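You operate a simulated robot arm through the tools that you are given. There is no shell and no other tool. Be economical: measure what you need, move in short steps, check, and stop when the job is done.

Carry out the task below with a simulated two-armed robot. There is one attempt and no reset: what you move stays moved.

## Task
Take the gold square tube and leave it on top of the cream ribbed shade. Put the small box labelled "light" from the top of the carpeted bench on the top of the grey cabinet and the small box that says "50 g" on the lower shelf of the carpeted bench. The order is free. Set down upright: small box.

The check looks at the end state, three seconds after you hand in, the way a careful person would. Anything else that was tipped, shoved, dropped, spilled or broken makes it a failure.

## Robot
Two 7-joint arms with two-finger grippers on one trunk, on a base that drives. Base frame: it is fixed to the floor where the robot stands at the start and does not move with it; the origin is under the middle of the robot, x ahead of it, y to its left, z up; the surface under the hand at the start is at about z = 830. Lengths are in mm, angles in degrees, forces in N, time in s.
The left shoulder is at the start at [57, 175, 1152], the right one opposite. With the tool pointing down near the work surface each hand reaches from about 260 to 860 mm from the robot's upright axis, wherever it stands, measured 20 degrees to its own side. Places, roughly: cream ribbed shade (15x15x16 cm) [400, 100, 900]; lower shelf of the carpeted bench [700, 800, 300]; top of the grey cabinet [2700, -700, 900]. Payload 2.94 kg a hand.
The TCP of each hand is the grasp point between the finger pads, 30 mm short of the fingertips. In the tool frame z runs along the fingers and y along their closing line. Largest opening 138 mm; the body of the gripper starts 109 mm behind the TCP.
Orientation is that of the tool frame in the base frame, as [roll, pitch, yaw] about the fixed x, y, z axes, in that order (R = Rz(yaw) Ry(pitch) Rx(roll)). With the fingers straight down and closing along the base's y, the tool's x points along the base's -x, its y along +y and its z along -z.

## Interface
- The arms move only by the tool servo_tool. It takes "left_plan", "right_plan" or both (then of equal length, played together; a hand with none holds still); each is a list of rows, each a list of 7 numbers: the shift along the base's x, y, z in mm, then the turn, a rotation vector about the base's x, y, z in degrees, then the gripper command, from -1 (shut) to 1 (fully open), values between in proportion. In form: [[dx, dy, dz, wx, wy, wz, gripper], ...]. A call has 1 to 12 rows; each row shifts and turns the commanded pose from where the row before left it. Each row takes 0.2 s and may step no farther than 50 mm and 8.6 degrees from the row before; otherwise, or with a gripper value out of range, the whole call is refused. A pose out of reach is approached as far as the arm can. The call stops where the force on the tool passes 40 N (or 10 N more than at its start, if that is more) or the arm is blocked; 0.2 s more then pass. The fingers move at their own pace and stop on an object; they squeeze with about 27 N. The grip force told is the motor's: it shows also when the fingers shut on nothing. Time passes only in rows, and 0.2 s behind the last, so rows that do not move let the fingers close. The reply holds the time, the measured pose of the TCP, the force on the tool along the base axes, the opening and the grip force, in the units named above and with some noise, with the torque about the TCP (base axes, N m) and any sound that the robot's microphone picked up, and new pictures: "pictures" is both (left out), scene, wrist or none (wrist: the cameras of the hands that moved).
- Cameras (640 x 400 px; columns grow to the right, rows downward): "scene" is now at [128.3, 23.6, 1615.6]; the picture's right is [0.35, -0.94, -0.00], its down [-0.78, -0.29, -0.55] and it looks along [0.51, 0.19, -0.84] (base axes); focal length 294 px, centre (320, 200). "left" rides on the left gripper at [71, -19, -146] in its tool frame; the picture's right is [0.26, 0.96, 0.00], its down [-0.85, 0.23, -0.48] and it looks along [-0.46, 0.12, 0.88] (tool axes); focal length 280 px, centre (320, 200). "right" rides on the right gripper at [71, 19, -146] in its tool frame; the picture's right is [-0.26, 0.97, 0.00], its down [-0.85, -0.23, -0.48] and it looks along [-0.46, -0.12, 0.88] (tool axes); focal length 280 px, centre (320, 200). There is no depth. A picture from a camera that has moved, and an enlarged one, comes with that camera's place and axes in the base frame and with its lens.
- move_column(by): slides the trunk up (or, below 0, down) by that many mm; the arms and the scene camera ride with it, the base frame stays. It gives what a move gives, with no picture.
- base_move(legs): drives the robot by 1 to 6 legs, each [ahead, turn to the left] in mm and degrees, along the robot's own axes; the way and the turn of a leg run together, so that a leg with both is an arc; at most 1500 mm and 180 degrees a leg. The arms and the cameras ride along, it lands a little off, and it stops where it bumps. It gives what a move gives, and a new picture of the scene camera.
- pan_tilt(pan, tilt): turns the head with the scene camera to pan (to the left, within 120 degrees either way) and tilt (down, from -29 to 69), counted from straight ahead of the robot. It gives what a move gives, and a new picture of the scene camera.
- close_up(camera, box): a new picture of the part [left, top, right, bottom] of that camera's present view, enlarged. It takes no simulated time.
- job_done(): hands the job in; it is judged then, once.

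Go step by step. Nothing tells you exact positions but the pictures and the camera data: compare them with the known pose of the tool, close in by small moves and look again before you grip or let go. The budget is 165 turns and 260 pictures, counting those below and the enlarged ones. Unless the task says otherwise, let go and move clear before handing in, and close with one line.

The tools are called by a JSON object that holds its "name" and its "arguments". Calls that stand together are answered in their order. servo_tool: Moves the arms, as the interface text tells. Its arguments: {"type":"object","properties":{"left_plan":{"type":"array","items":{"type":"array","items":{"type":"number"}}},"right_plan":{"type":"array","items":{"type":"array","items":{"type":"number"}}},"pictures":{"type":"string","enum":["both","scene","wrist","none"]}},"required":[]} The other tools are called the same way: move_column (by) slides the trunk up or down; base_move (legs) drives the base; pan_tilt (pan, tilt) turns the head that bears the scene camera; close_up (camera, box) takes an enlarged picture of a part of a camera's view; job_done () hands the job in.

At the start:

```text
clock: 0.0
left_tool_pos: [430.2, 402.5, 1193.1]
left_tcp_rot: [179.9, 0.0, 180.0]
left_force: [-0.7, -0.1, -0.1]
left_torque: [-0.03, -0.01, 0.0]
left_gripper_width: 138.1
left_grasp_force: 0.1
right_tool_pos: [441.2, -25.6, 1141.2]
right_tcp_rot: [179.7, -0.2, 178.2]
right_force: [101.1, -85.0, 3.5]
right_torque: [14.89, 17.38, -2.31]
right_gripper_width: 138.3
right_grasp_force: 0.1
trunk travel left (down, up): [-325.0, 409.0]
robot x, y, heading: [-3.2, -0.3, -0.2]
head pan, tilt: [20.3, 56.7]
```

scene: 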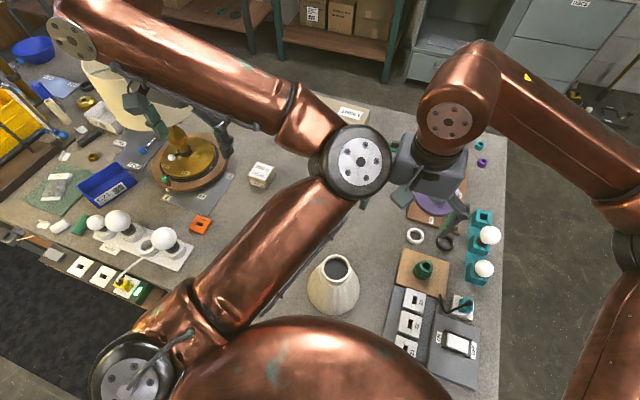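
right: 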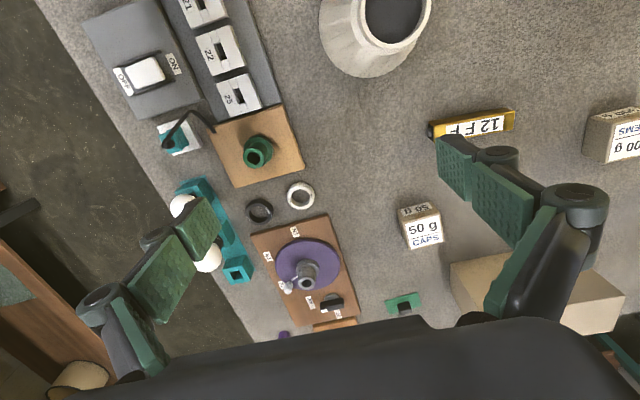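
left: 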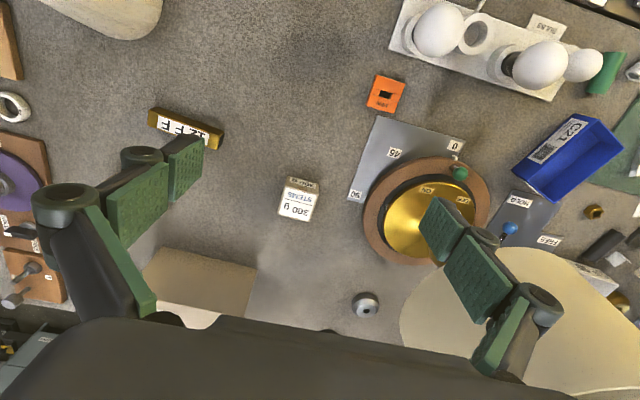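

The right gripper reads about 130 N, and in the picture the left elbow is pressing on it. I'll first back the right hand off along that force, towards +x and -y.

{"name": "servo_tool", "arguments": {"right_plan": [[20, -20, 0, 0, 0, 0, 1], [20, -30, 0, 0, 0, 0, 1], [20, -30, 0, 0, 0, 0, 1]], "pictures": "both"}}

```text
clock: 0.8
left_tool_pos: [430.6, 401.3, 1192.1]
left_tcp_rot: [179.9, 0.0, -179.9]
left_force: [0.0, -0.1, -0.6]
left_torque: [0.0, 0.01, 0.0]
left_gripper_width: 138.1
left_grasp_force: 0.0
right_tool_pos: [501.8, -105.7, 1142.6]
right_tcp_rot: [179.7, -0.2, 178.3]
right_force: [-0.4, -0.8, -0.5]
right_torque: [0.01, 0.01, -0.02]
right_gripper_width: 138.0
right_grasp_force: 0.1
trunk travel left (down, up): [-325.0, 409.0]
robot x, y, heading: [1.5, 2.7, -0.2]
head pan, tilt: [20.3, 56.7]
camera scene: at [128.9, 22.1, 1615.5], right [0.35, -0.94, 0.0], down [-0.78, -0.29, -0.55], along [0.51, 0.19, -0.84], focal length 294 px, centre (320, 200)
camera right: at [431.1, -84.9, 1287.3], right [0.29, 0.96, 0.0], down [0.84, -0.26, 0.47], along [0.45, -0.13, -0.88], focal length 280 px, centre (320, 200)
```

scene: 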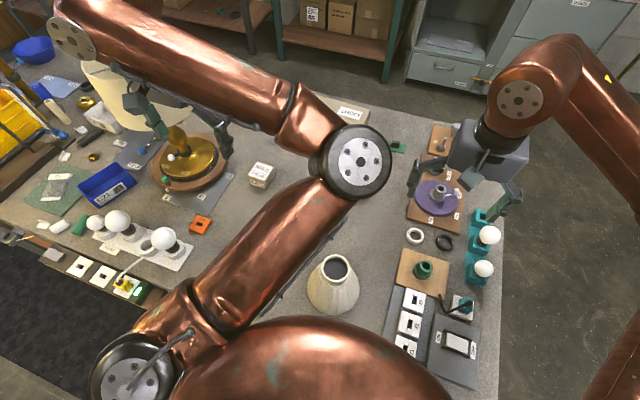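
right: 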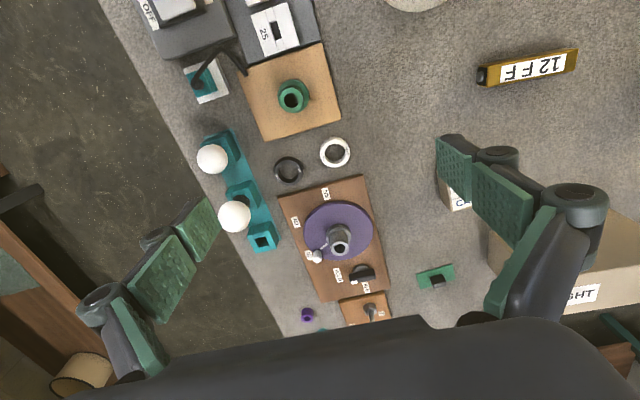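

The contact is gone. Next I'll look around for the cabinet and the shelf.

{"name": "pan_tilt", "arguments": {"pan": -14, "tilt": 15}}

{"name": "pan_tilt", "arguments": {"pan": 45, "tilt": 30}}

```text
clock: 1.9
left_tool_pos: [430.6, 403.3, 1192.7]
left_tcp_rot: [179.9, 0.0, 180.0]
left_force: [-0.7, 0.0, -0.1]
left_torque: [-0.01, -0.02, 0.0]
left_gripper_width: 137.9
left_grasp_force: 0.1
right_tool_pos: [499.9, -105.5, 1141.0]
right_tcp_rot: [179.7, -0.1, 178.2]
right_force: [0.7, 1.4, -0.7]
right_torque: [0.0, 0.01, -0.04]
right_gripper_width: 138.1
right_grasp_force: 0.0
trunk travel left (down, up): [-325.0, 409.0]
robot x, y, heading: [4.6, -1.7, -0.4]
head pan, tilt: [-14.0, 15.0]
camera scene: at [153.1, -23.2, 1677.9], right [-0.24, -0.97, 0.0], down [-0.25, 0.06, -0.97], along [0.94, -0.23, -0.26], focal length 294 px, centre (320, 200)
```

scene: 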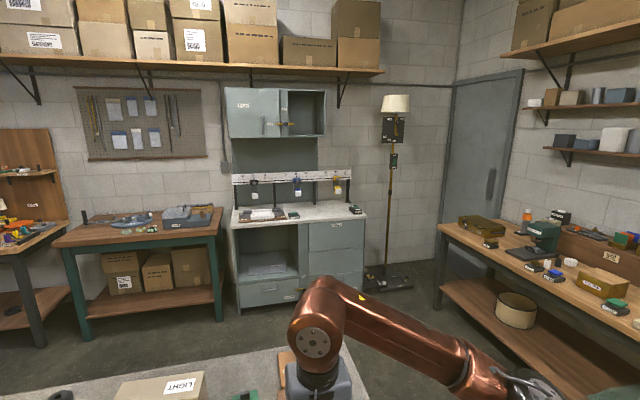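

```text
clock: 3.2
left_tool_pos: [429.4, 402.6, 1192.3]
left_tcp_rot: [179.9, 0.1, 180.0]
left_force: [0.2, -0.5, 0.8]
left_torque: [-0.05, 0.02, 0.06]
left_gripper_width: 137.7
left_grasp_force: 0.1
right_tool_pos: [500.2, -104.4, 1141.5]
right_tcp_rot: [179.7, -0.1, 178.1]
right_force: [-0.4, 0.0, 0.1]
right_torque: [0.04, -0.04, 0.0]
right_gripper_width: 137.8
right_grasp_force: 0.0
trunk travel left (down, up): [-325.0, 409.0]
robot x, y, heading: [0.2, -1.8, 0.0]
head pan, tilt: [45.0, 30.0]
camera scene: at [126.5, 63.0, 1653.8], right [0.71, -0.71, 0.0], down [-0.35, -0.35, -0.87], along [0.61, 0.61, -0.5], focal length 294 px, centre (320, 200)
```

scene: 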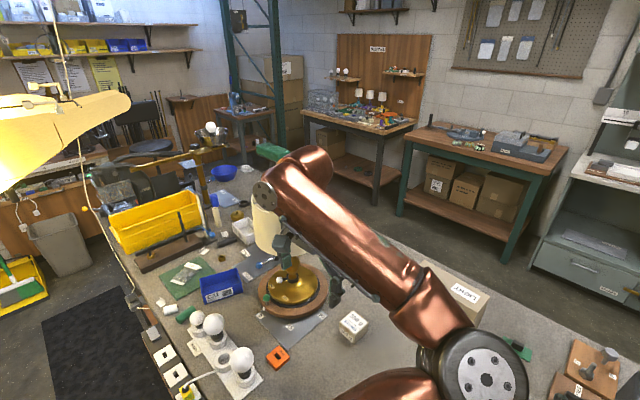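

The gold tube ("12 FF") lies at about (537, 187), along y. The 50 g box is near (690, 94), and the LIGHT box is near (850, 230), on the aisle side of the bench. I'll park the right arm out to the right and turn the left gripper 90° to grip across the tube.

{"name": "servo_tool", "arguments": {"left_plan": [[0, 0, 0, 0, 0, -8.3, 1], [0, 0, 0, 0, 0, -8.3, 1], [0, 0, 0, 0, 0, -8.3, 1], [0, 0, 0, 0, 0, -8.3, 1], [0, 0, 0, 0, 0, -8.3, 1], [0, 0, 0, 0, 0, -8.3, 1], [0, 0, 0, 0, 0, -8.3, 1], [0, 0, 0, 0, 0, -8.3, 1], [0, 0, 0, 0, 0, -8.3, 1], [0, 0, 0, 0, 0, -8.3, 1], [0, 0, 0, 0, 0, -7, 1]], "right_plan": [[0, -30, 0, 0, 0, 0, 1], [0, -30, 0, 0, 0, 0, 1], [0, -30, 0, 0, 0, 0, 1], [0, -30, 0, 0, 0, 0, 1], [0, -30, 0, 0, 0, 0, 1], [0, -30, 0, 0, 0, 0, 1], [0, -30, 0, 0, 0, 0, 1], [0, -30, 0, 0, 0, 0, 1], [0, 0, 0, 0, 0, 0, 1], [0, 0, 0, 0, 0, 0, 1], [0, 0, 0, 0, 0, 0, 1]], "pictures": "none"}}

{"name": "pan_tilt", "arguments": {"pan": 10, "tilt": 50}}

```text
clock: 5.6
left_tool_pos: [429.9, 403.1, 1191.4]
left_tcp_rot: [180.0, 0.0, 89.9]
left_force: [-0.3, 0.0, 0.3]
left_torque: [-0.04, 0.04, -0.05]
left_gripper_width: 138.2
left_grasp_force: 0.1
right_tool_pos: [501.3, -347.8, 1140.6]
right_tcp_rot: [179.7, -0.1, 178.1]
right_force: [-0.6, 0.2, -0.7]
right_torque: [-0.02, -0.01, 0.01]
right_gripper_width: 138.2
right_grasp_force: 0.1
trunk travel left (down, up): [-325.0, 409.0]
robot x, y, heading: [-1.5, -2.8, -0.0]
head pan, tilt: [45.0, 30.0]
```

```text
clock: 6.6
left_tool_pos: [429.8, 402.8, 1192.5]
left_tcp_rot: [-180.0, 0.0, 90.0]
left_force: [0.4, -0.2, -0.2]
left_torque: [0.01, 0.01, 0.03]
left_gripper_width: 138.2
left_grasp_force: 0.0
right_tool_pos: [500.3, -346.7, 1141.6]
right_tcp_rot: [179.7, -0.1, 178.1]
right_force: [0.0, -0.1, 0.0]
right_torque: [0.02, 0.0, -0.02]
right_gripper_width: 138.1
right_grasp_force: 0.1
trunk travel left (down, up): [-325.0, 409.0]
robot x, y, heading: [2.1, 1.0, -0.0]
head pan, tilt: [10.0, 50.0]
camera scene: at [138.2, 12.3, 1624.3], right [0.17, -0.98, 0.0], down [-0.75, -0.13, -0.64], along [0.63, 0.11, -0.77], focal length 294 px, centre (320, 200)
```

scene: 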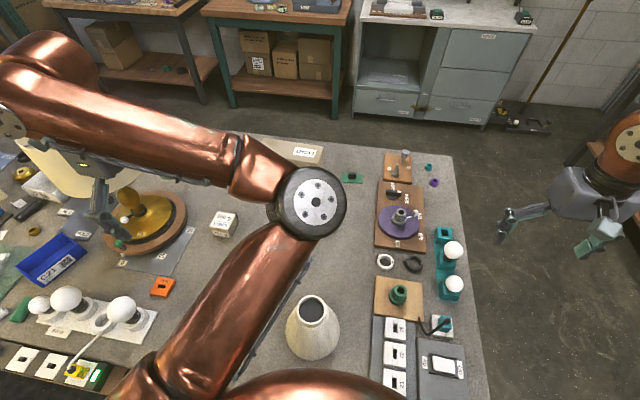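

The arms are well apart, so I'll move the left hand above the tube at this height.

{"name": "servo_tool", "arguments": {"left_plan": [[20, -40, 0, 0, 0, 0, 1], [20, -40, 0, 0, 0, 0, 1], [20, -40, 0, 0, 0, 0, 1], [20, -40, 0, 0, 0, 0, 1], [20, -40, 0, 0, 0, 0, 1], [7, -15, 0, 0, 0, 0, 1], [0, 0, 0, 0, 0, 0, 1]], "pictures": "both"}}

{"name": "close_up", "arguments": {"camera": "scene", "box": [260, 270, 360, 370]}}

```text
clock: 8.2
left_tool_pos: [537.9, 188.4, 1189.6]
left_tcp_rot: [180.0, 0.0, 90.1]
left_force: [-0.1, 0.1, -0.7]
left_torque: [0.0, 0.02, 0.02]
left_gripper_width: 138.0
left_grasp_force: 0.1
right_tool_pos: [502.1, -348.3, 1140.1]
right_tcp_rot: [179.7, -0.1, 178.3]
right_force: [1.5, -0.2, -0.2]
right_torque: [-0.01, 0.01, 0.0]
right_gripper_width: 138.2
right_grasp_force: 0.1
trunk travel left (down, up): [-325.0, 409.0]
robot x, y, heading: [-2.3, 1.2, 0.1]
head pan, tilt: [10.0, 50.0]
camera scene: at [138.3, 11.9, 1624.2], right [0.17, -0.98, 0.0], down [-0.75, -0.13, -0.64], along [0.63, 0.11, -0.77], focal length 294 px, centre (320, 200)
camera left: at [518.5, 260.0, 1335.6], right [0.96, 0.26, 0.0], down [0.23, -0.85, 0.48], along [0.13, -0.46, -0.88], focal length 280 px, centre (320, 200)
```

scene: 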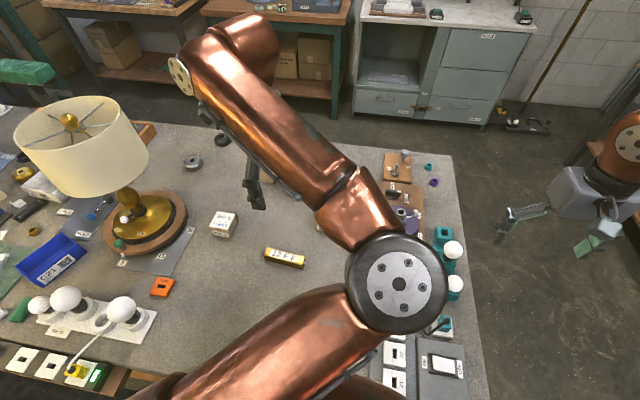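
left: 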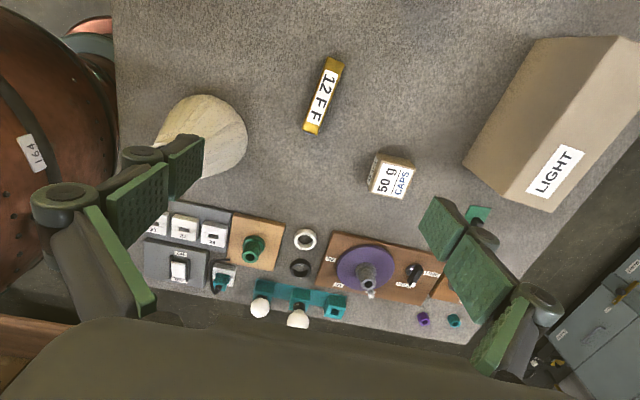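

```text
4.00 times, centred on (310, 320) of scene
camera zoom: at [138.3, 11.9, 1624.2], right [0.17, -0.98, 0.0], down [-0.75, -0.13, -0.64], along [0.63, 0.11, -0.77], focal length 1175 px, centre (360, -280)
```

zoom: 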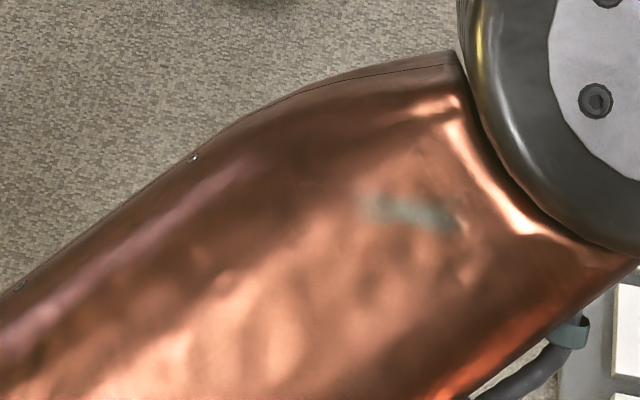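

The tube's centre is at about (545, 193), turned roughly -3.5°. I'll line up, narrow the fingers and come down part way.

{"name": "servo_tool", "arguments": {"left_plan": [[7, 5, -30, 0, 0, -3.5, 0], [0, 0, -45, 0, 0, 0, 0], [0, 0, -45, 0, 0, 0, 0], [0, 0, -45, 0, 0, 0, 0], [0, 0, -45, 0, 0, 0, 0], [0, 0, -30, 0, 0, 0, 0], [0, 0, 0, 0, 0, 0, 0]], "pictures": "both"}}

```text
clock: 9.8
left_tool_pos: [540.2, 192.3, 950.1]
left_tcp_rot: [-179.9, -0.1, 86.6]
left_force: [0.0, -0.7, 0.9]
left_torque: [0.01, 0.03, 0.0]
left_gripper_width: 68.8
left_grasp_force: 0.0
right_tool_pos: [500.5, -347.1, 1140.5]
right_tcp_rot: [179.6, -0.1, 178.2]
right_force: [-0.4, 0.8, -0.4]
right_torque: [0.0, 0.03, 0.02]
right_gripper_width: 138.1
right_grasp_force: 0.0
trunk travel left (down, up): [-325.0, 409.0]
robot x, y, heading: [2.0, 0.9, -0.1]
head pan, tilt: [10.0, 50.0]
camera scene: at [138.1, 11.8, 1624.3], right [0.17, -0.98, 0.0], down [-0.75, -0.13, -0.64], along [0.63, 0.11, -0.77], focal length 294 px, centre (320, 200)
camera left: at [525.3, 264.6, 1096.3], right [0.98, 0.2, 0.0], down [0.18, -0.86, 0.48], along [0.1, -0.47, -0.88], focal length 280 px, centre (320, 200)
```

scene: 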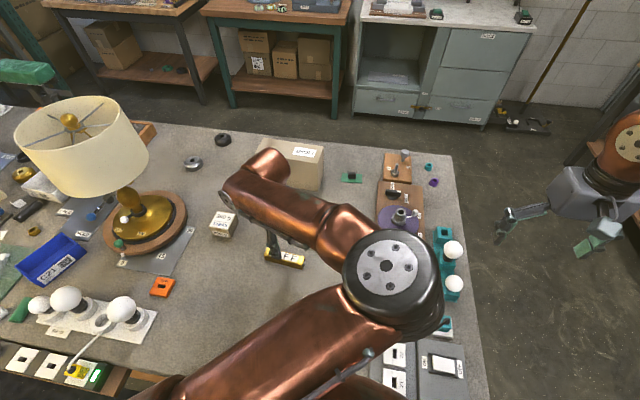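
left: 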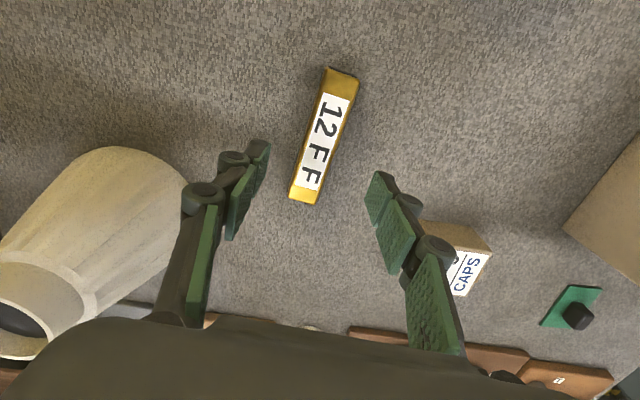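

The tube is centred between the fingers, so I'll descend and close.

{"name": "servo_tool", "arguments": {"left_plan": [[0, 0, -40, 0, 0, 0, 0], [1, 1, -30, 0, 0, 0, 0], [0, 0, -15, 0, 0, 0, 0], [0, 0, 0, 0, 0, 0, -1], [0, 0, 0, 0, 0, 0, -1], [0, 0, 0, 0, 0, 0, -1], [0, 0, 0, 0, 0, 0, -1]], "pictures": "wrist"}}

```text
clock: 11.4
left_tool_pos: [552.8, 204.1, 871.1]
left_tcp_rot: [-179.8, 0.0, 86.5]
left_force: [-0.6, 0.0, 0.1]
left_torque: [-0.01, 0.0, 0.06]
left_gripper_width: 29.1
left_grasp_force: 27.0
left hand out of reach, approached as far as the arm can: row 2, 3
right_tool_pos: [500.9, -347.2, 1141.1]
right_tcp_rot: [179.7, -0.1, 178.1]
right_force: [0.0, 0.1, 0.1]
right_torque: [0.0, 0.06, -0.03]
right_gripper_width: 137.9
right_grasp_force: 0.0
trunk travel left (down, up): [-325.0, 409.0]
robot x, y, heading: [0.8, -3.9, 0.1]
head pan, tilt: [10.0, 50.0]
camera left: at [538.4, 276.8, 1015.2], right [0.98, 0.2, 0.0], down [0.18, -0.86, 0.48], along [0.1, -0.47, -0.88], focal length 280 px, centre (320, 200)
```

left: 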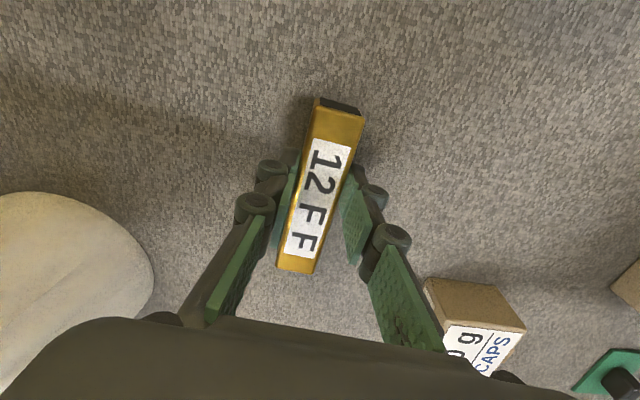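

The tube is gripped at 29 mm, about 10 mm off its middle. I'll lift it.

{"name": "servo_tool", "arguments": {"left_plan": [[0, 0, 40, 0, 0, 0, -1], [0, 0, 45, 0, 0, 0, -1], [0, 0, 45, 0, 0, 0, -1], [0, 0, 45, 0, 0, 0, -1], [0, 0, 45, 0, 0, 0, -1], [0, 0, 0, 0, 0, 0, -1]], "pictures": "both"}}

```text
clock: 12.8
left_tool_pos: [552.5, 205.0, 1094.4]
left_tcp_rot: [179.9, 0.0, 86.6]
left_force: [0.2, -0.9, -0.8]
left_torque: [0.05, 0.02, -0.04]
left_gripper_width: 29.1
left_grasp_force: 27.4
right_tool_pos: [500.3, -347.6, 1139.9]
right_tcp_rot: [179.8, -0.1, 178.3]
right_force: [0.1, 0.5, -0.2]
right_torque: [0.01, 0.0, -0.01]
right_gripper_width: 137.8
right_grasp_force: 0.0
trunk travel left (down, up): [-325.0, 409.0]
robot x, y, heading: [-0.8, -2.8, -0.0]
head pan, tilt: [10.0, 50.0]
camera scene: at [138.6, 11.9, 1624.2], right [0.17, -0.98, 0.0], down [-0.75, -0.13, -0.64], along [0.63, 0.11, -0.77], focal length 294 px, centre (320, 200)
camera left: at [539.0, 277.5, 1238.2], right [0.98, 0.2, 0.0], down [0.18, -0.86, 0.48], along [0.1, -0.47, -0.88], focal length 280 px, centre (320, 200)
```

scene: 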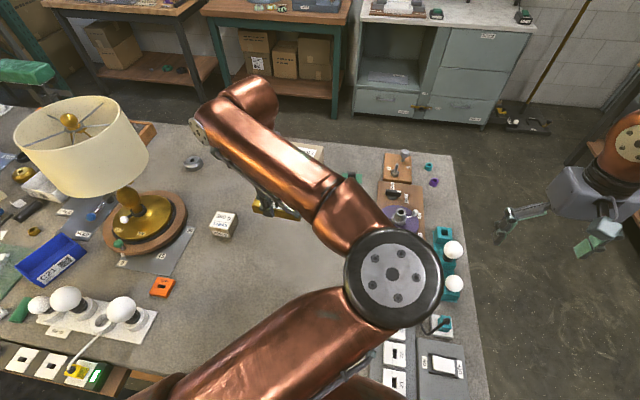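
left: 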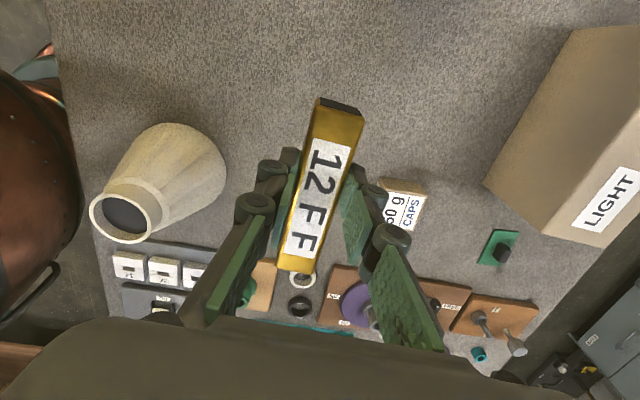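

The shade's top is near (360, 70) at z of about 965–990. I'll move towards it in two stages and look after the first.

{"name": "servo_tool", "arguments": {"left_plan": [[-30, -20, 0, 0, 0, 0, -1], [-30, -20, 0, 0, 0, 0, -1], [-30, -20, 0, 0, 0, 0, -1], [0, 0, 0, 0, 0, 0, -1]], "pictures": "both"}}

```text
clock: 13.8
left_tool_pos: [465.4, 144.0, 1090.5]
left_tcp_rot: [-179.7, 0.2, 86.6]
left_force: [0.6, 0.3, -1.5]
left_torque: [0.02, 0.05, -0.02]
left_gripper_width: 29.0
left_grasp_force: 26.6
right_tool_pos: [502.7, -346.6, 1140.6]
right_tcp_rot: [179.5, -0.1, 178.2]
right_force: [0.9, 1.0, 0.4]
right_torque: [0.02, 0.06, 0.03]
right_gripper_width: 138.0
right_grasp_force: 0.0
trunk travel left (down, up): [-325.0, 409.0]
robot x, y, heading: [0.8, -0.7, 0.1]
head pan, tilt: [10.0, 50.0]
camera scene: at [139.7, 12.4, 1624.0], right [0.17, -0.98, 0.0], down [-0.76, -0.13, -0.64], along [0.63, 0.11, -0.77], focal length 294 px, centre (320, 200)
camera left: at [452.3, 218.1, 1235.6], right [0.98, 0.2, 0.0], down [0.18, -0.86, 0.48], along [0.09, -0.47, -0.88], focal length 280 px, centre (320, 200)
```

scene: 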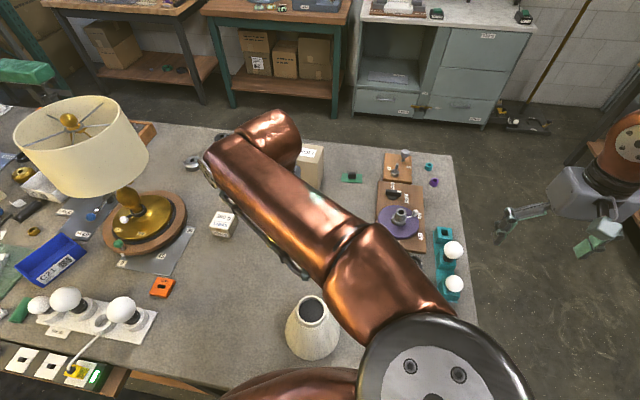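
left: 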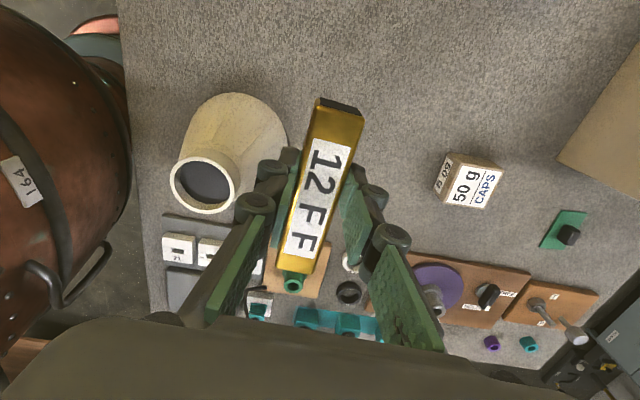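

The shade top works out at about (358, 71, 970). The elbow is crowding the head, so I'll back the base up about 130 mm to leave room for the arm.

{"name": "base_move", "arguments": {"legs": [[-130, 0]]}}

```text
clock: 15.1
left_tool_pos: [331.0, 144.7, 1091.6]
left_tcp_rot: [179.9, 0.3, 86.6]
left_force: [-0.6, 0.4, -0.6]
left_torque: [0.02, -0.01, 0.03]
left_gripper_width: 29.3
left_grasp_force: 27.2
right_tool_pos: [366.0, -346.2, 1140.9]
right_tcp_rot: [179.7, -0.1, 178.2]
right_force: [-0.4, 0.4, 1.1]
right_torque: [0.0, -0.08, -0.01]
right_gripper_width: 138.0
right_grasp_force: 0.0
trunk travel left (down, up): [-325.0, 409.0]
robot x, y, heading: [-135.1, 0.6, 0.0]
head pan, tilt: [10.0, 50.0]
camera scene: at [3.0, 12.4, 1624.5], right [0.17, -0.98, 0.0], down [-0.75, -0.13, -0.64], along [0.63, 0.11, -0.77], focal length 294 px, centre (320, 200)
```

scene: 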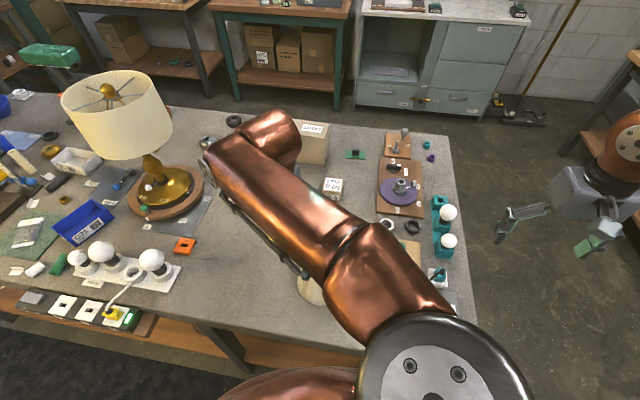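

{"name": "servo_tool", "arguments": {"left_plan": [[10, -21, 0, 0, 0, 0, -1], [10, -21, 0, 0, 0, 0, -1], [8, -20, 0, 0, 0, 0, -1], [0, 0, 0, 0, 0, 0, -1]], "pictures": "both"}}

```text
clock: 16.1
left_tool_pos: [374.1, 104.3, 1108.0]
left_tcp_rot: [-180.0, 0.2, 86.6]
left_force: [0.6, -0.3, 0.1]
left_torque: [0.01, 0.02, 0.0]
left_gripper_width: 29.0
left_grasp_force: 27.1
left hand out of reach, approached as far as the arm can: row 1, 2, 3
right_tool_pos: [366.6, -347.9, 1140.8]
right_tcp_rot: [179.7, 0.0, 178.2]
right_force: [0.2, -0.2, -0.5]
right_torque: [-0.02, 0.03, 0.0]
right_gripper_width: 138.2
right_grasp_force: 0.1
trunk travel left (down, up): [-325.0, 409.0]
robot x, y, heading: [-130.3, -4.6, -0.1]
head pan, tilt: [10.0, 50.0]
camera scene: at [4.9, 12.3, 1624.3], right [0.17, -0.98, 0.0], down [-0.75, -0.13, -0.64], along [0.63, 0.11, -0.77], focal length 294 px, centre (320, 200)
camera left: at [360.0, 177.0, 1252.4], right [0.98, 0.2, 0.0], down [0.18, -0.86, 0.48], along [0.09, -0.47, -0.88], focal length 280 px, centre (320, 200)
```

scene: 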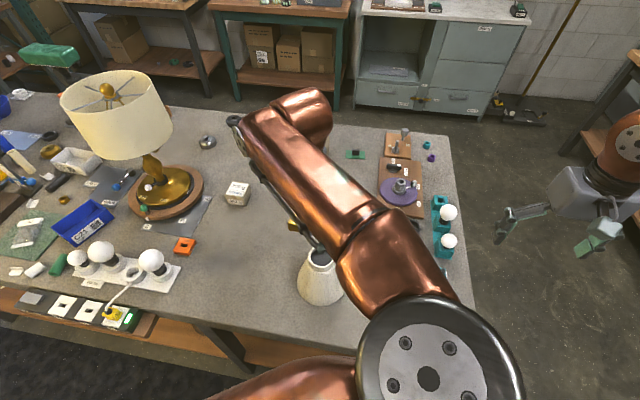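
left: 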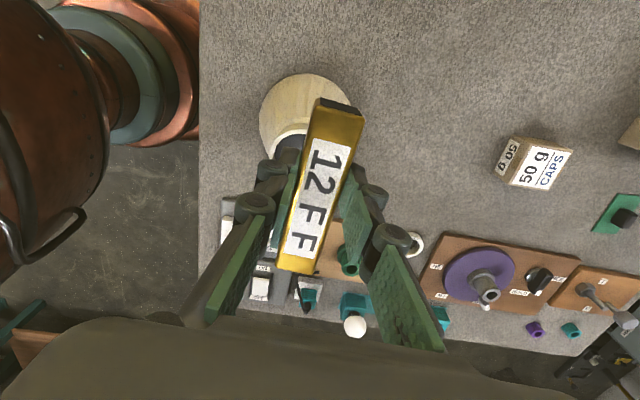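

The arm is at its folding limit, so the target is too close to the shoulder. I'll back up another 150 mm and then reach forward.

{"name": "base_move", "arguments": {"legs": [[-150, 0]]}}

{"name": "servo_tool", "arguments": {"left_plan": [[30, -5, 0, 0, 0, 0, -1], [30, -5, 0, 0, 0, 0, -1], [30, -5, 0, 0, 0, 0, -1], [30, -5, 0, 0, 0, 0, -1], [0, 0, 0, 0, 0, 0, -1]], "pictures": "both"}}

```text
clock: 17.5
left_tool_pos: [219.5, 104.1, 1109.3]
left_tcp_rot: [180.0, 0.2, 86.6]
left_force: [-0.5, -0.5, -0.8]
left_torque: [-0.01, -0.04, 0.0]
left_gripper_width: 29.1
left_grasp_force: 26.9
right_tool_pos: [213.4, -346.6, 1143.0]
right_tcp_rot: [179.7, 0.2, 178.2]
right_force: [-0.4, 0.5, -0.3]
right_torque: [-0.02, -0.04, -0.02]
right_gripper_width: 138.1
right_grasp_force: 0.0
trunk travel left (down, up): [-325.0, 409.0]
robot x, y, heading: [-279.9, 1.6, 0.2]
head pan, tilt: [10.0, 50.0]
camera scene: at [-145.1, 11.1, 1624.1], right [0.17, -0.98, 0.0], down [-0.75, -0.13, -0.64], along [0.63, 0.11, -0.77], focal length 294 px, centre (320, 200)
```

scene: 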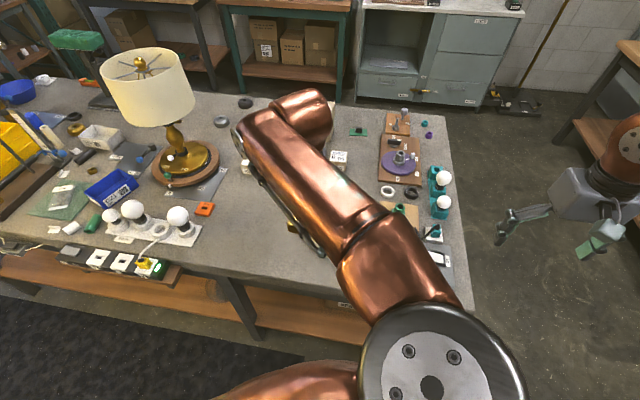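

```text
clock: 18.7
left_tool_pos: [339.6, 82.5, 1109.5]
left_tcp_rot: [179.9, 0.2, 86.6]
left_force: [0.1, 0.1, -1.1]
left_torque: [-0.01, -0.01, -0.02]
left_gripper_width: 29.2
left_grasp_force: 27.2
right_tool_pos: [212.8, -348.1, 1142.7]
right_tcp_rot: [179.6, 0.2, 178.1]
right_force: [0.1, 0.0, -1.1]
right_torque: [-0.02, -0.05, 0.0]
right_gripper_width: 138.0
right_grasp_force: 0.0
trunk travel left (down, up): [-325.0, 409.0]
robot x, y, heading: [-284.4, -2.2, -0.0]
head pan, tilt: [10.0, 50.0]
camera scene: at [-145.5, 12.4, 1624.5], right [0.17, -0.98, 0.0], down [-0.75, -0.13, -0.64], along [0.63, 0.11, -0.77], focal length 294 px, centre (320, 200)
camera left: at [325.6, 155.2, 1254.3], right [0.98, 0.2, 0.0], down [0.18, -0.86, 0.48], along [0.1, -0.47, -0.88], focal length 280 px, centre (320, 200)
```

scene: 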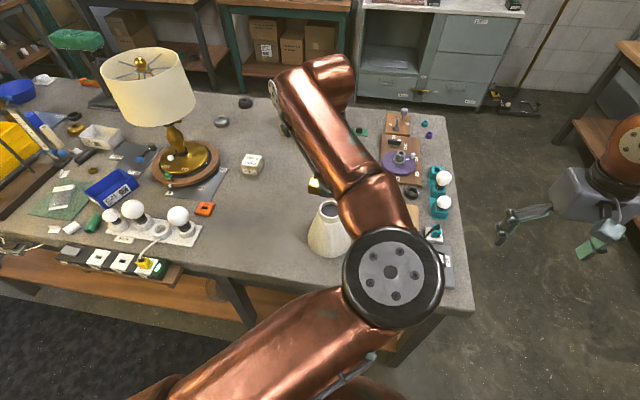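
left: 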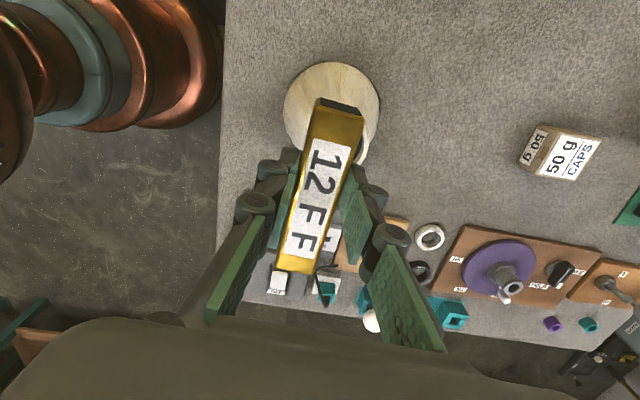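

{"name": "close_up", "arguments": {"camera": "scene", "box": [270, 150, 390, 270]}}

{"name": "close_up", "arguments": {"camera": "left", "box": [260, 50, 420, 150]}}

```text
3.33 times, centred on (330, 210) of scene
camera zoom: at [-145.5, 12.4, 1624.5], right [0.17, -0.98, 0.0], down [-0.75, -0.13, -0.64], along [0.63, 0.11, -0.77], focal length 979 px, centre (287, 167)
```

zoom: 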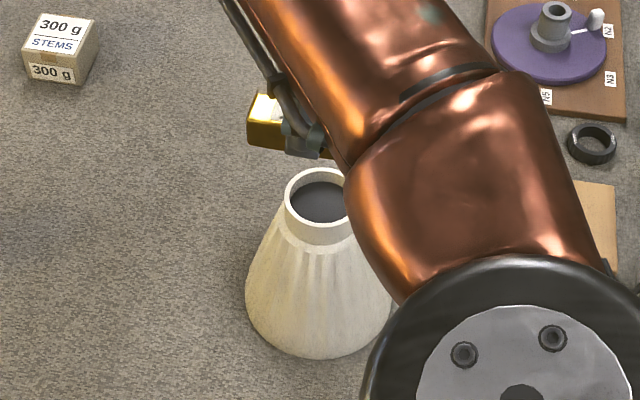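

```text
4.00 times, centred on (340, 100) of left
camera zoom: at [325.6, 155.2, 1254.3], right [0.98, 0.2, 0.0], down [0.18, -0.86, 0.48], along [0.1, -0.47, -0.88], focal length 1122 px, centre (240, 600)
```

zoom: 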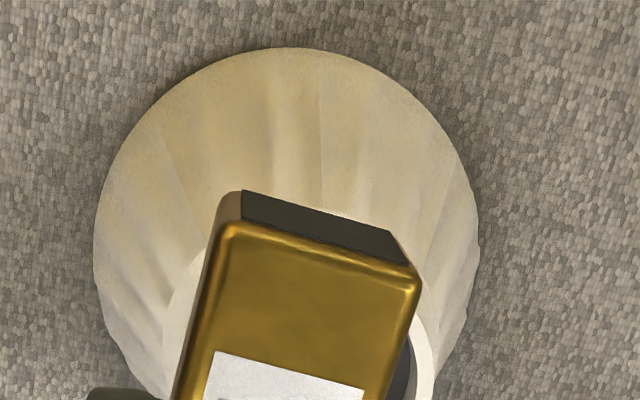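

The shade top is at about (358, 72, 970), and the tube's centre sits about 15 mm to -y of the TCP. I'll correct that and come down to just above the shade.

{"name": "servo_tool", "arguments": {"left_plan": [[17, 5, 0, 0, 0, 0, -1], [0, 0, -30, 0, 0, 0, -1], [0, 0, -25, 0, 0, 0, -1], [0, 0, 0, 0, 0, 0, -1]], "pictures": "both"}}

{"name": "close_up", "arguments": {"camera": "scene", "box": [270, 150, 390, 270]}}

```text
clock: 19.7
left_tool_pos: [356.1, 90.4, 1054.0]
left_tcp_rot: [179.9, 0.1, 86.6]
left_force: [0.1, -0.5, -1.4]
left_torque: [0.01, -0.04, 0.0]
left_gripper_width: 29.1
left_grasp_force: 27.1
right_tool_pos: [213.9, -347.6, 1142.4]
right_tcp_rot: [179.7, 0.1, 178.2]
right_force: [-0.3, -0.4, 0.4]
right_torque: [0.03, -0.02, 0.0]
right_gripper_width: 138.0
right_grasp_force: 0.1
trunk travel left (down, up): [-325.0, 409.0]
robot x, y, heading: [-278.6, -1.1, -0.2]
head pan, tilt: [10.0, 50.0]
camera scene: at [-144.2, 11.6, 1624.3], right [0.17, -0.98, 0.0], down [-0.75, -0.13, -0.64], along [0.63, 0.11, -0.77], focal length 294 px, centre (320, 200)
camera left: at [341.9, 162.8, 1199.5], right [0.98, 0.2, 0.0], down [0.18, -0.86, 0.48], along [0.1, -0.47, -0.88], focal length 280 px, centre (320, 200)
```

scene: 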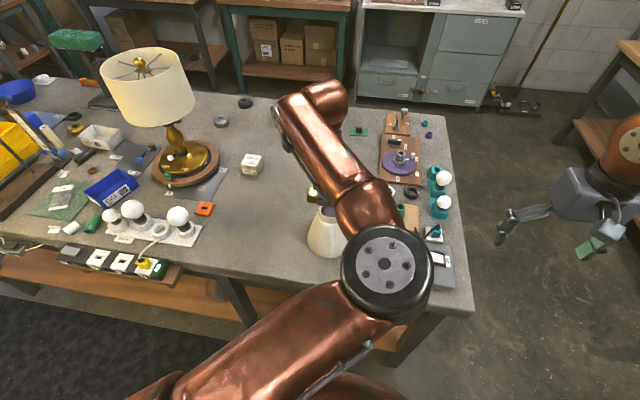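
left: 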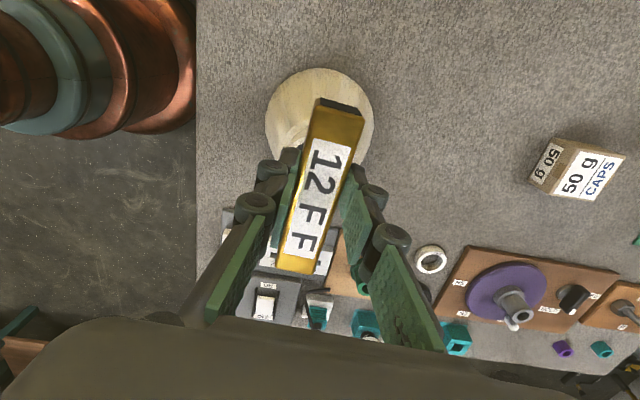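

```text
3.33 times, centred on (330, 210) of scene
camera zoom: at [-144.2, 11.6, 1624.3], right [0.17, -0.98, 0.0], down [-0.75, -0.13, -0.64], along [0.63, 0.11, -0.77], focal length 979 px, centre (287, 167)
```

zoom: 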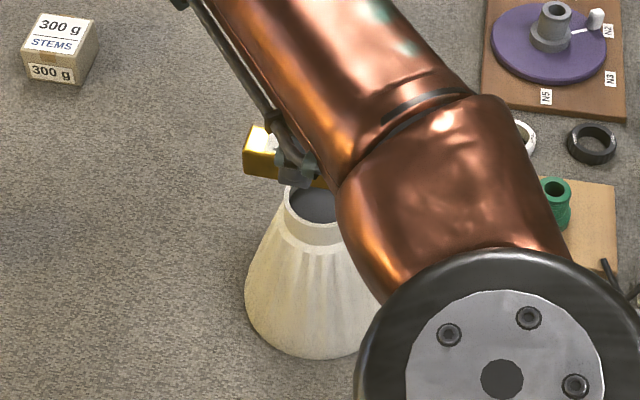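

{"name": "servo_tool", "arguments": {"left_plan": [[0, -2, -10, 0, 0, 0, -1], [0, 0, -6, 0, 0, 0, -1], [0, 0, -4, 0, 0, 0, -1], [0, 0, -4, 0, 0, 0, -1], [0, 0, 0, 0, 0, 0, -1]], "pictures": "both"}}

{"name": "close_up", "arguments": {"camera": "scene", "box": [290, 170, 350, 230]}}

```text
clock: 20.9
left_tool_pos: [354.9, 87.6, 1030.5]
left_tcp_rot: [-180.0, 0.2, 86.6]
left_force: [0.2, 1.0, -1.5]
left_torque: [-0.03, 0.0, 0.04]
left_gripper_width: 29.1
left_grasp_force: 26.9
right_tool_pos: [213.8, -346.9, 1142.3]
right_tcp_rot: [179.7, 0.0, 178.2]
right_force: [0.1, 0.7, -0.7]
right_torque: [0.01, 0.01, 0.0]
right_gripper_width: 138.0
right_grasp_force: 0.1
trunk travel left (down, up): [-325.0, 409.0]
robot x, y, heading: [-282.7, -1.5, -0.1]
head pan, tilt: [10.0, 50.0]
camera scene: at [-143.9, 11.6, 1624.2], right [0.17, -0.98, 0.0], down [-0.75, -0.13, -0.64], along [0.63, 0.11, -0.77], focal length 294 px, centre (320, 200)
camera left: at [341.8, 160.8, 1174.9], right [0.98, 0.2, 0.0], down [0.18, -0.86, 0.48], along [0.1, -0.47, -0.88], focal length 280 px, centre (320, 200)
```

scene: 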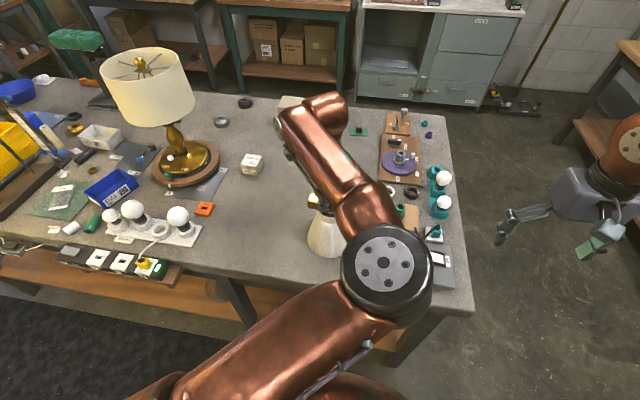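
left: 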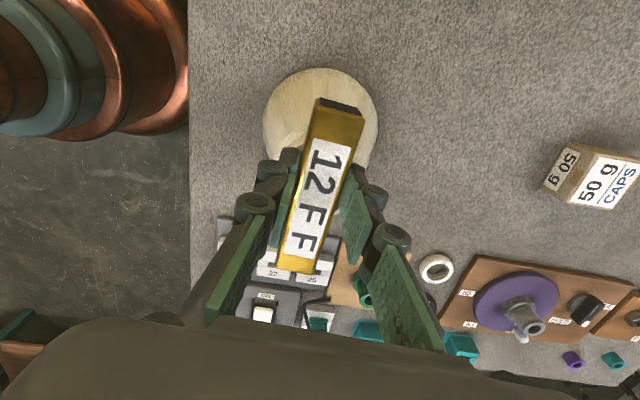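

```text
6.67 times, centred on (320, 200) of scene
camera zoom: at [-143.9, 11.6, 1624.2], right [0.17, -0.98, 0.0], down [-0.75, -0.13, -0.64], along [0.63, 0.11, -0.77], focal length 1958 px, centre (320, 200)
```

zoom: 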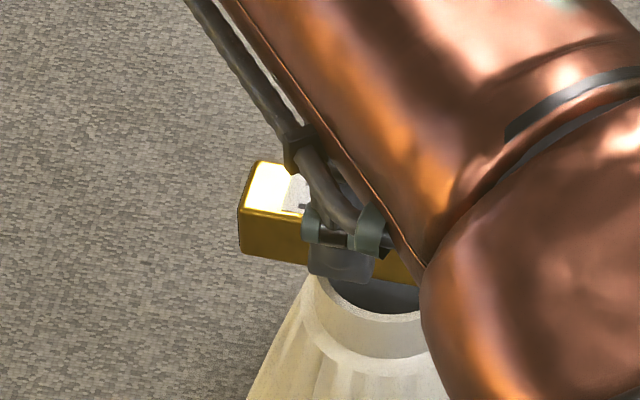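

The alignment looks right, with the tube just above the rim. I'll ease down until it touches.

{"name": "servo_tool", "arguments": {"left_plan": [[0, 0, -4, 0, 0, 0, -1], [0, 0, -4, 0, 0, 0, -1], [0, 0, 0, 0, 0, 0, -1]], "pictures": "none"}}

{"name": "close_up", "arguments": {"camera": "scene", "box": [290, 170, 350, 230]}}

```text
clock: 21.7
left_tool_pos: [357.5, 87.8, 1021.9]
left_tcp_rot: [180.0, 0.2, 86.6]
left_force: [-0.6, -0.1, -0.2]
left_torque: [0.03, 0.03, 0.01]
left_gripper_width: 29.4
left_grasp_force: 26.9
right_tool_pos: [215.1, -347.8, 1143.5]
right_tcp_rot: [179.7, 0.1, 178.2]
right_force: [-1.0, 0.3, -0.4]
right_torque: [0.0, 0.0, 0.01]
right_gripper_width: 138.0
right_grasp_force: 0.0
trunk travel left (down, up): [-325.0, 409.0]
robot x, y, heading: [-284.8, -0.0, -0.0]
head pan, tilt: [10.0, 50.0]
```

```text
6.67 times, centred on (320, 200) of scene
camera zoom: at [-143.9, 11.6, 1624.3], right [0.17, -0.98, 0.0], down [-0.75, -0.13, -0.64], along [0.63, 0.11, -0.77], focal length 1958 px, centre (320, 200)
```

zoom: 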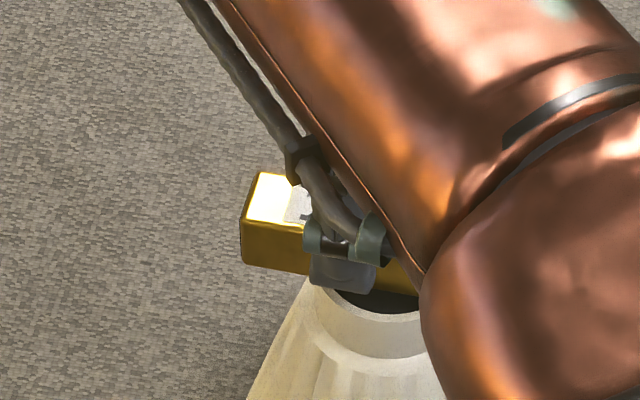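

{"name": "servo_tool", "arguments": {"left_plan": [[0, 0, -3, 0, 0, 0, -1], [0, 0, -3, 0, 0, 0, -1], [0, 0, -3, 0, 0, 0, -1], [0, 0, 0, 0, 0, 0, -1]], "pictures": "none"}}

{"name": "close_up", "arguments": {"camera": "scene", "box": [290, 170, 350, 230]}}

```text
clock: 22.7
left_tool_pos: [356.8, 86.9, 1015.3]
left_tcp_rot: [179.6, 0.2, 86.6]
left_force: [-1.3, 1.7, 19.2]
left_torque: [0.03, 0.04, -0.02]
left_gripper_width: 29.2
left_grasp_force: 27.5
right_tool_pos: [211.7, -346.5, 1144.1]
right_tcp_rot: [179.8, 0.2, 178.3]
right_force: [0.1, 0.7, -0.3]
right_torque: [0.04, 0.0, 0.01]
right_gripper_width: 138.2
right_grasp_force: 0.1
trunk travel left (down, up): [-325.0, 409.0]
robot x, y, heading: [-280.3, -2.1, -0.1]
head pan, tilt: [10.0, 50.0]
```

```text
6.67 times, centred on (320, 200) of scene
camera zoom: at [-146.2, 11.9, 1624.5], right [0.17, -0.98, 0.0], down [-0.75, -0.13, -0.64], along [0.63, 0.11, -0.77], focal length 1958 px, centre (320, 200)
```

zoom: 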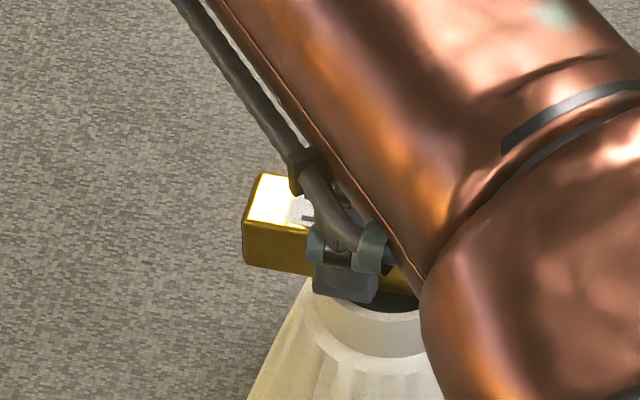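

Contact shows 19 N and is balanced. I'll ease up 2 mm, open gently and lift clear.

{"name": "servo_tool", "arguments": {"left_plan": [[0, 0, 2, 0, 0, 0, -1], [0, 0, 1, 0, 0, 0, -0.5], [0, 0, 0, 0, 0, 0, -0.3], [0, 0, 0, 0, 0, 0, -0.2], [0, 0, 0, 0, 0, 0, -0.1], [0, 0, 15, 0, 0, 0, -0.1], [0, 0, 30, 0, 0, 0, -0.1], [0, 0, 40, 0, 0, 0, -0.1], [0, 0, 40, 0, 0, 0, -0.1], [0, 0, 30, 0, 0, 0, -0.1], [0, 0, 0, 0, 0, 0, 0]], "pictures": "both"}}

```text
clock: 25.1
left_tool_pos: [360.3, 88.3, 1170.1]
left_tcp_rot: [179.9, 0.1, 86.7]
left_force: [-0.6, -0.2, -0.3]
left_torque: [0.0, -0.01, 0.0]
left_gripper_width: 68.8
left_grasp_force: 0.1
right_tool_pos: [214.2, -348.4, 1141.8]
right_tcp_rot: [179.7, 0.0, 178.2]
right_force: [0.5, 0.5, -0.3]
right_torque: [0.01, 0.03, 0.01]
right_gripper_width: 137.8
right_grasp_force: 0.0
trunk travel left (down, up): [-325.0, 409.0]
robot x, y, heading: [-283.2, 1.0, -0.1]
head pan, tilt: [10.0, 50.0]
camera scene: at [-143.8, 11.3, 1624.2], right [0.17, -0.98, 0.0], down [-0.75, -0.13, -0.64], along [0.63, 0.11, -0.77], focal length 294 px, centre (320, 200)
camera left: at [344.9, 160.8, 1315.4], right [0.98, 0.2, 0.0], down [0.18, -0.86, 0.48], along [0.1, -0.47, -0.88], focal length 280 px, centre (320, 200)
```

scene: 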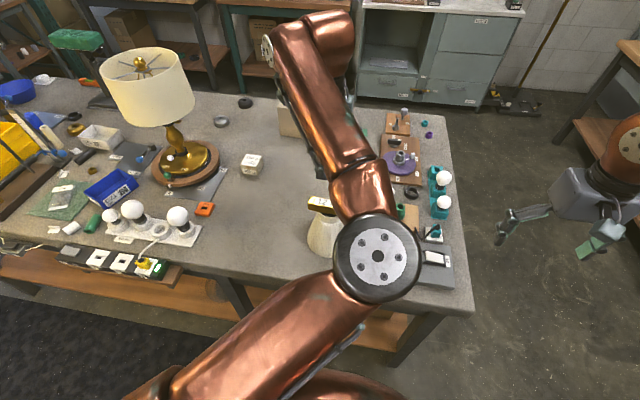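
left: 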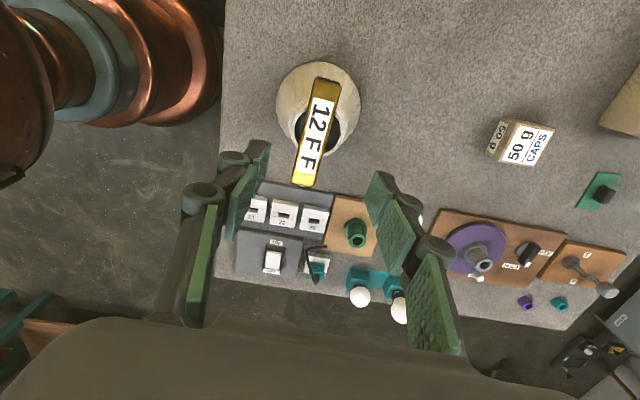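

The tube now lies centred across the shade's rim. Next is the 50 g box at about (700, 90). I'll drive forward about 250 mm and turn the left hand to yaw 0, so its camera sits on top when I tilt it.

{"name": "base_move", "arguments": {"legs": [[230, 0]]}}

{"name": "servo_tool", "arguments": {"left_plan": [[0, 0, 0, 0, 0, -8.5, 0], [0, 0, 0, 0, 0, -8.5, 0], [0, 0, 0, 0, 0, -8.5, 0], [0, 0, 0, 0, 0, -8.5, 0], [0, 0, 0, 0, 0, -8.5, 0], [0, 0, 0, 0, 0, -8.5, 0], [0, 0, 0, 0, 0, -8.5, 0], [0, 0, 0, 0, 0, -8.5, 0], [0, 0, 0, 0, 0, -8.5, 0], [0, 0, 0, 0, 0, -8.5, 0], [0, 0, 0, 0, 0, -1.6, 0]], "pictures": "both"}}

```text
clock: 26.8
left_tool_pos: [575.8, 93.7, 1176.9]
left_tcp_rot: [179.4, 0.1, 87.1]
left_force: [0.1, 0.1, 0.0]
left_torque: [0.04, -0.04, 0.01]
left_gripper_width: 68.9
left_grasp_force: 0.0
right_tool_pos: [434.3, -343.7, 1146.4]
right_tcp_rot: [179.7, 0.7, 178.8]
right_force: [0.0, 0.5, -0.6]
right_torque: [0.04, -0.05, 0.03]
right_gripper_width: 137.8
right_grasp_force: 0.1
trunk travel left (down, up): [-325.0, 409.0]
robot x, y, heading: [-56.0, -0.3, 0.5]
head pan, tilt: [10.0, 50.0]
camera scene: at [80.3, 12.9, 1624.4], right [0.18, -0.98, 0.0], down [-0.75, -0.14, -0.64], along [0.63, 0.12, -0.76], focal length 294 px, centre (320, 200)
```

scene: 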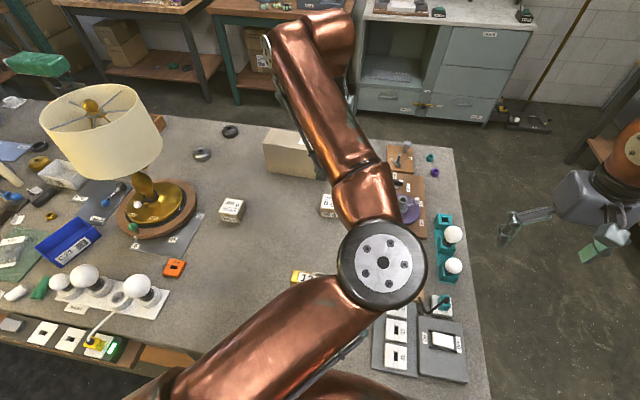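

```text
clock: 29.2
left_tool_pos: [578.6, 93.0, 1175.1]
left_tcp_rot: [179.5, 0.2, 0.3]
left_force: [-0.3, -0.2, 0.0]
left_torque: [-0.02, -0.01, 0.0]
left_gripper_width: 69.2
left_grasp_force: 0.1
right_tool_pos: [436.5, -343.8, 1146.1]
right_tcp_rot: [179.7, 0.4, 178.7]
right_force: [-0.1, -0.5, -0.7]
right_torque: [0.03, 0.0, 0.01]
right_gripper_width: 138.0
right_grasp_force: 0.0
trunk travel left (down, up): [-325.0, 409.0]
robot x, y, heading: [-54.0, 2.6, 0.4]
head pan, tilt: [10.0, 50.0]
camera scene: at [83.7, 13.5, 1624.3], right [0.18, -0.98, 0.0], down [-0.75, -0.14, -0.64], along [0.63, 0.12, -0.77], focal length 294 px, centre (320, 200)
camera left: at [650.1, 114.7, 1319.5], right [0.27, -0.96, 0.01], down [-0.85, -0.23, 0.48], along [-0.46, -0.14, -0.88], focal length 280 px, centre (320, 200)
```

scene: 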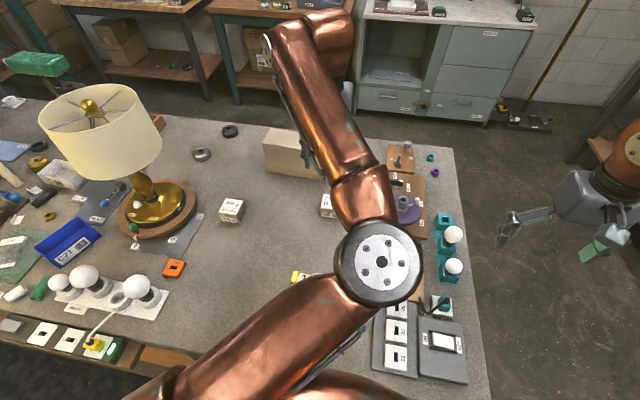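
left: 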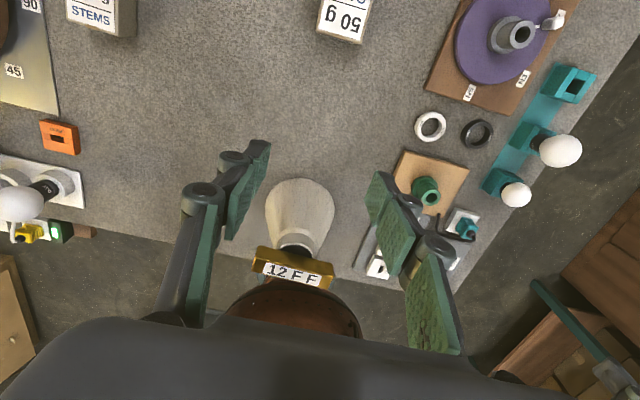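

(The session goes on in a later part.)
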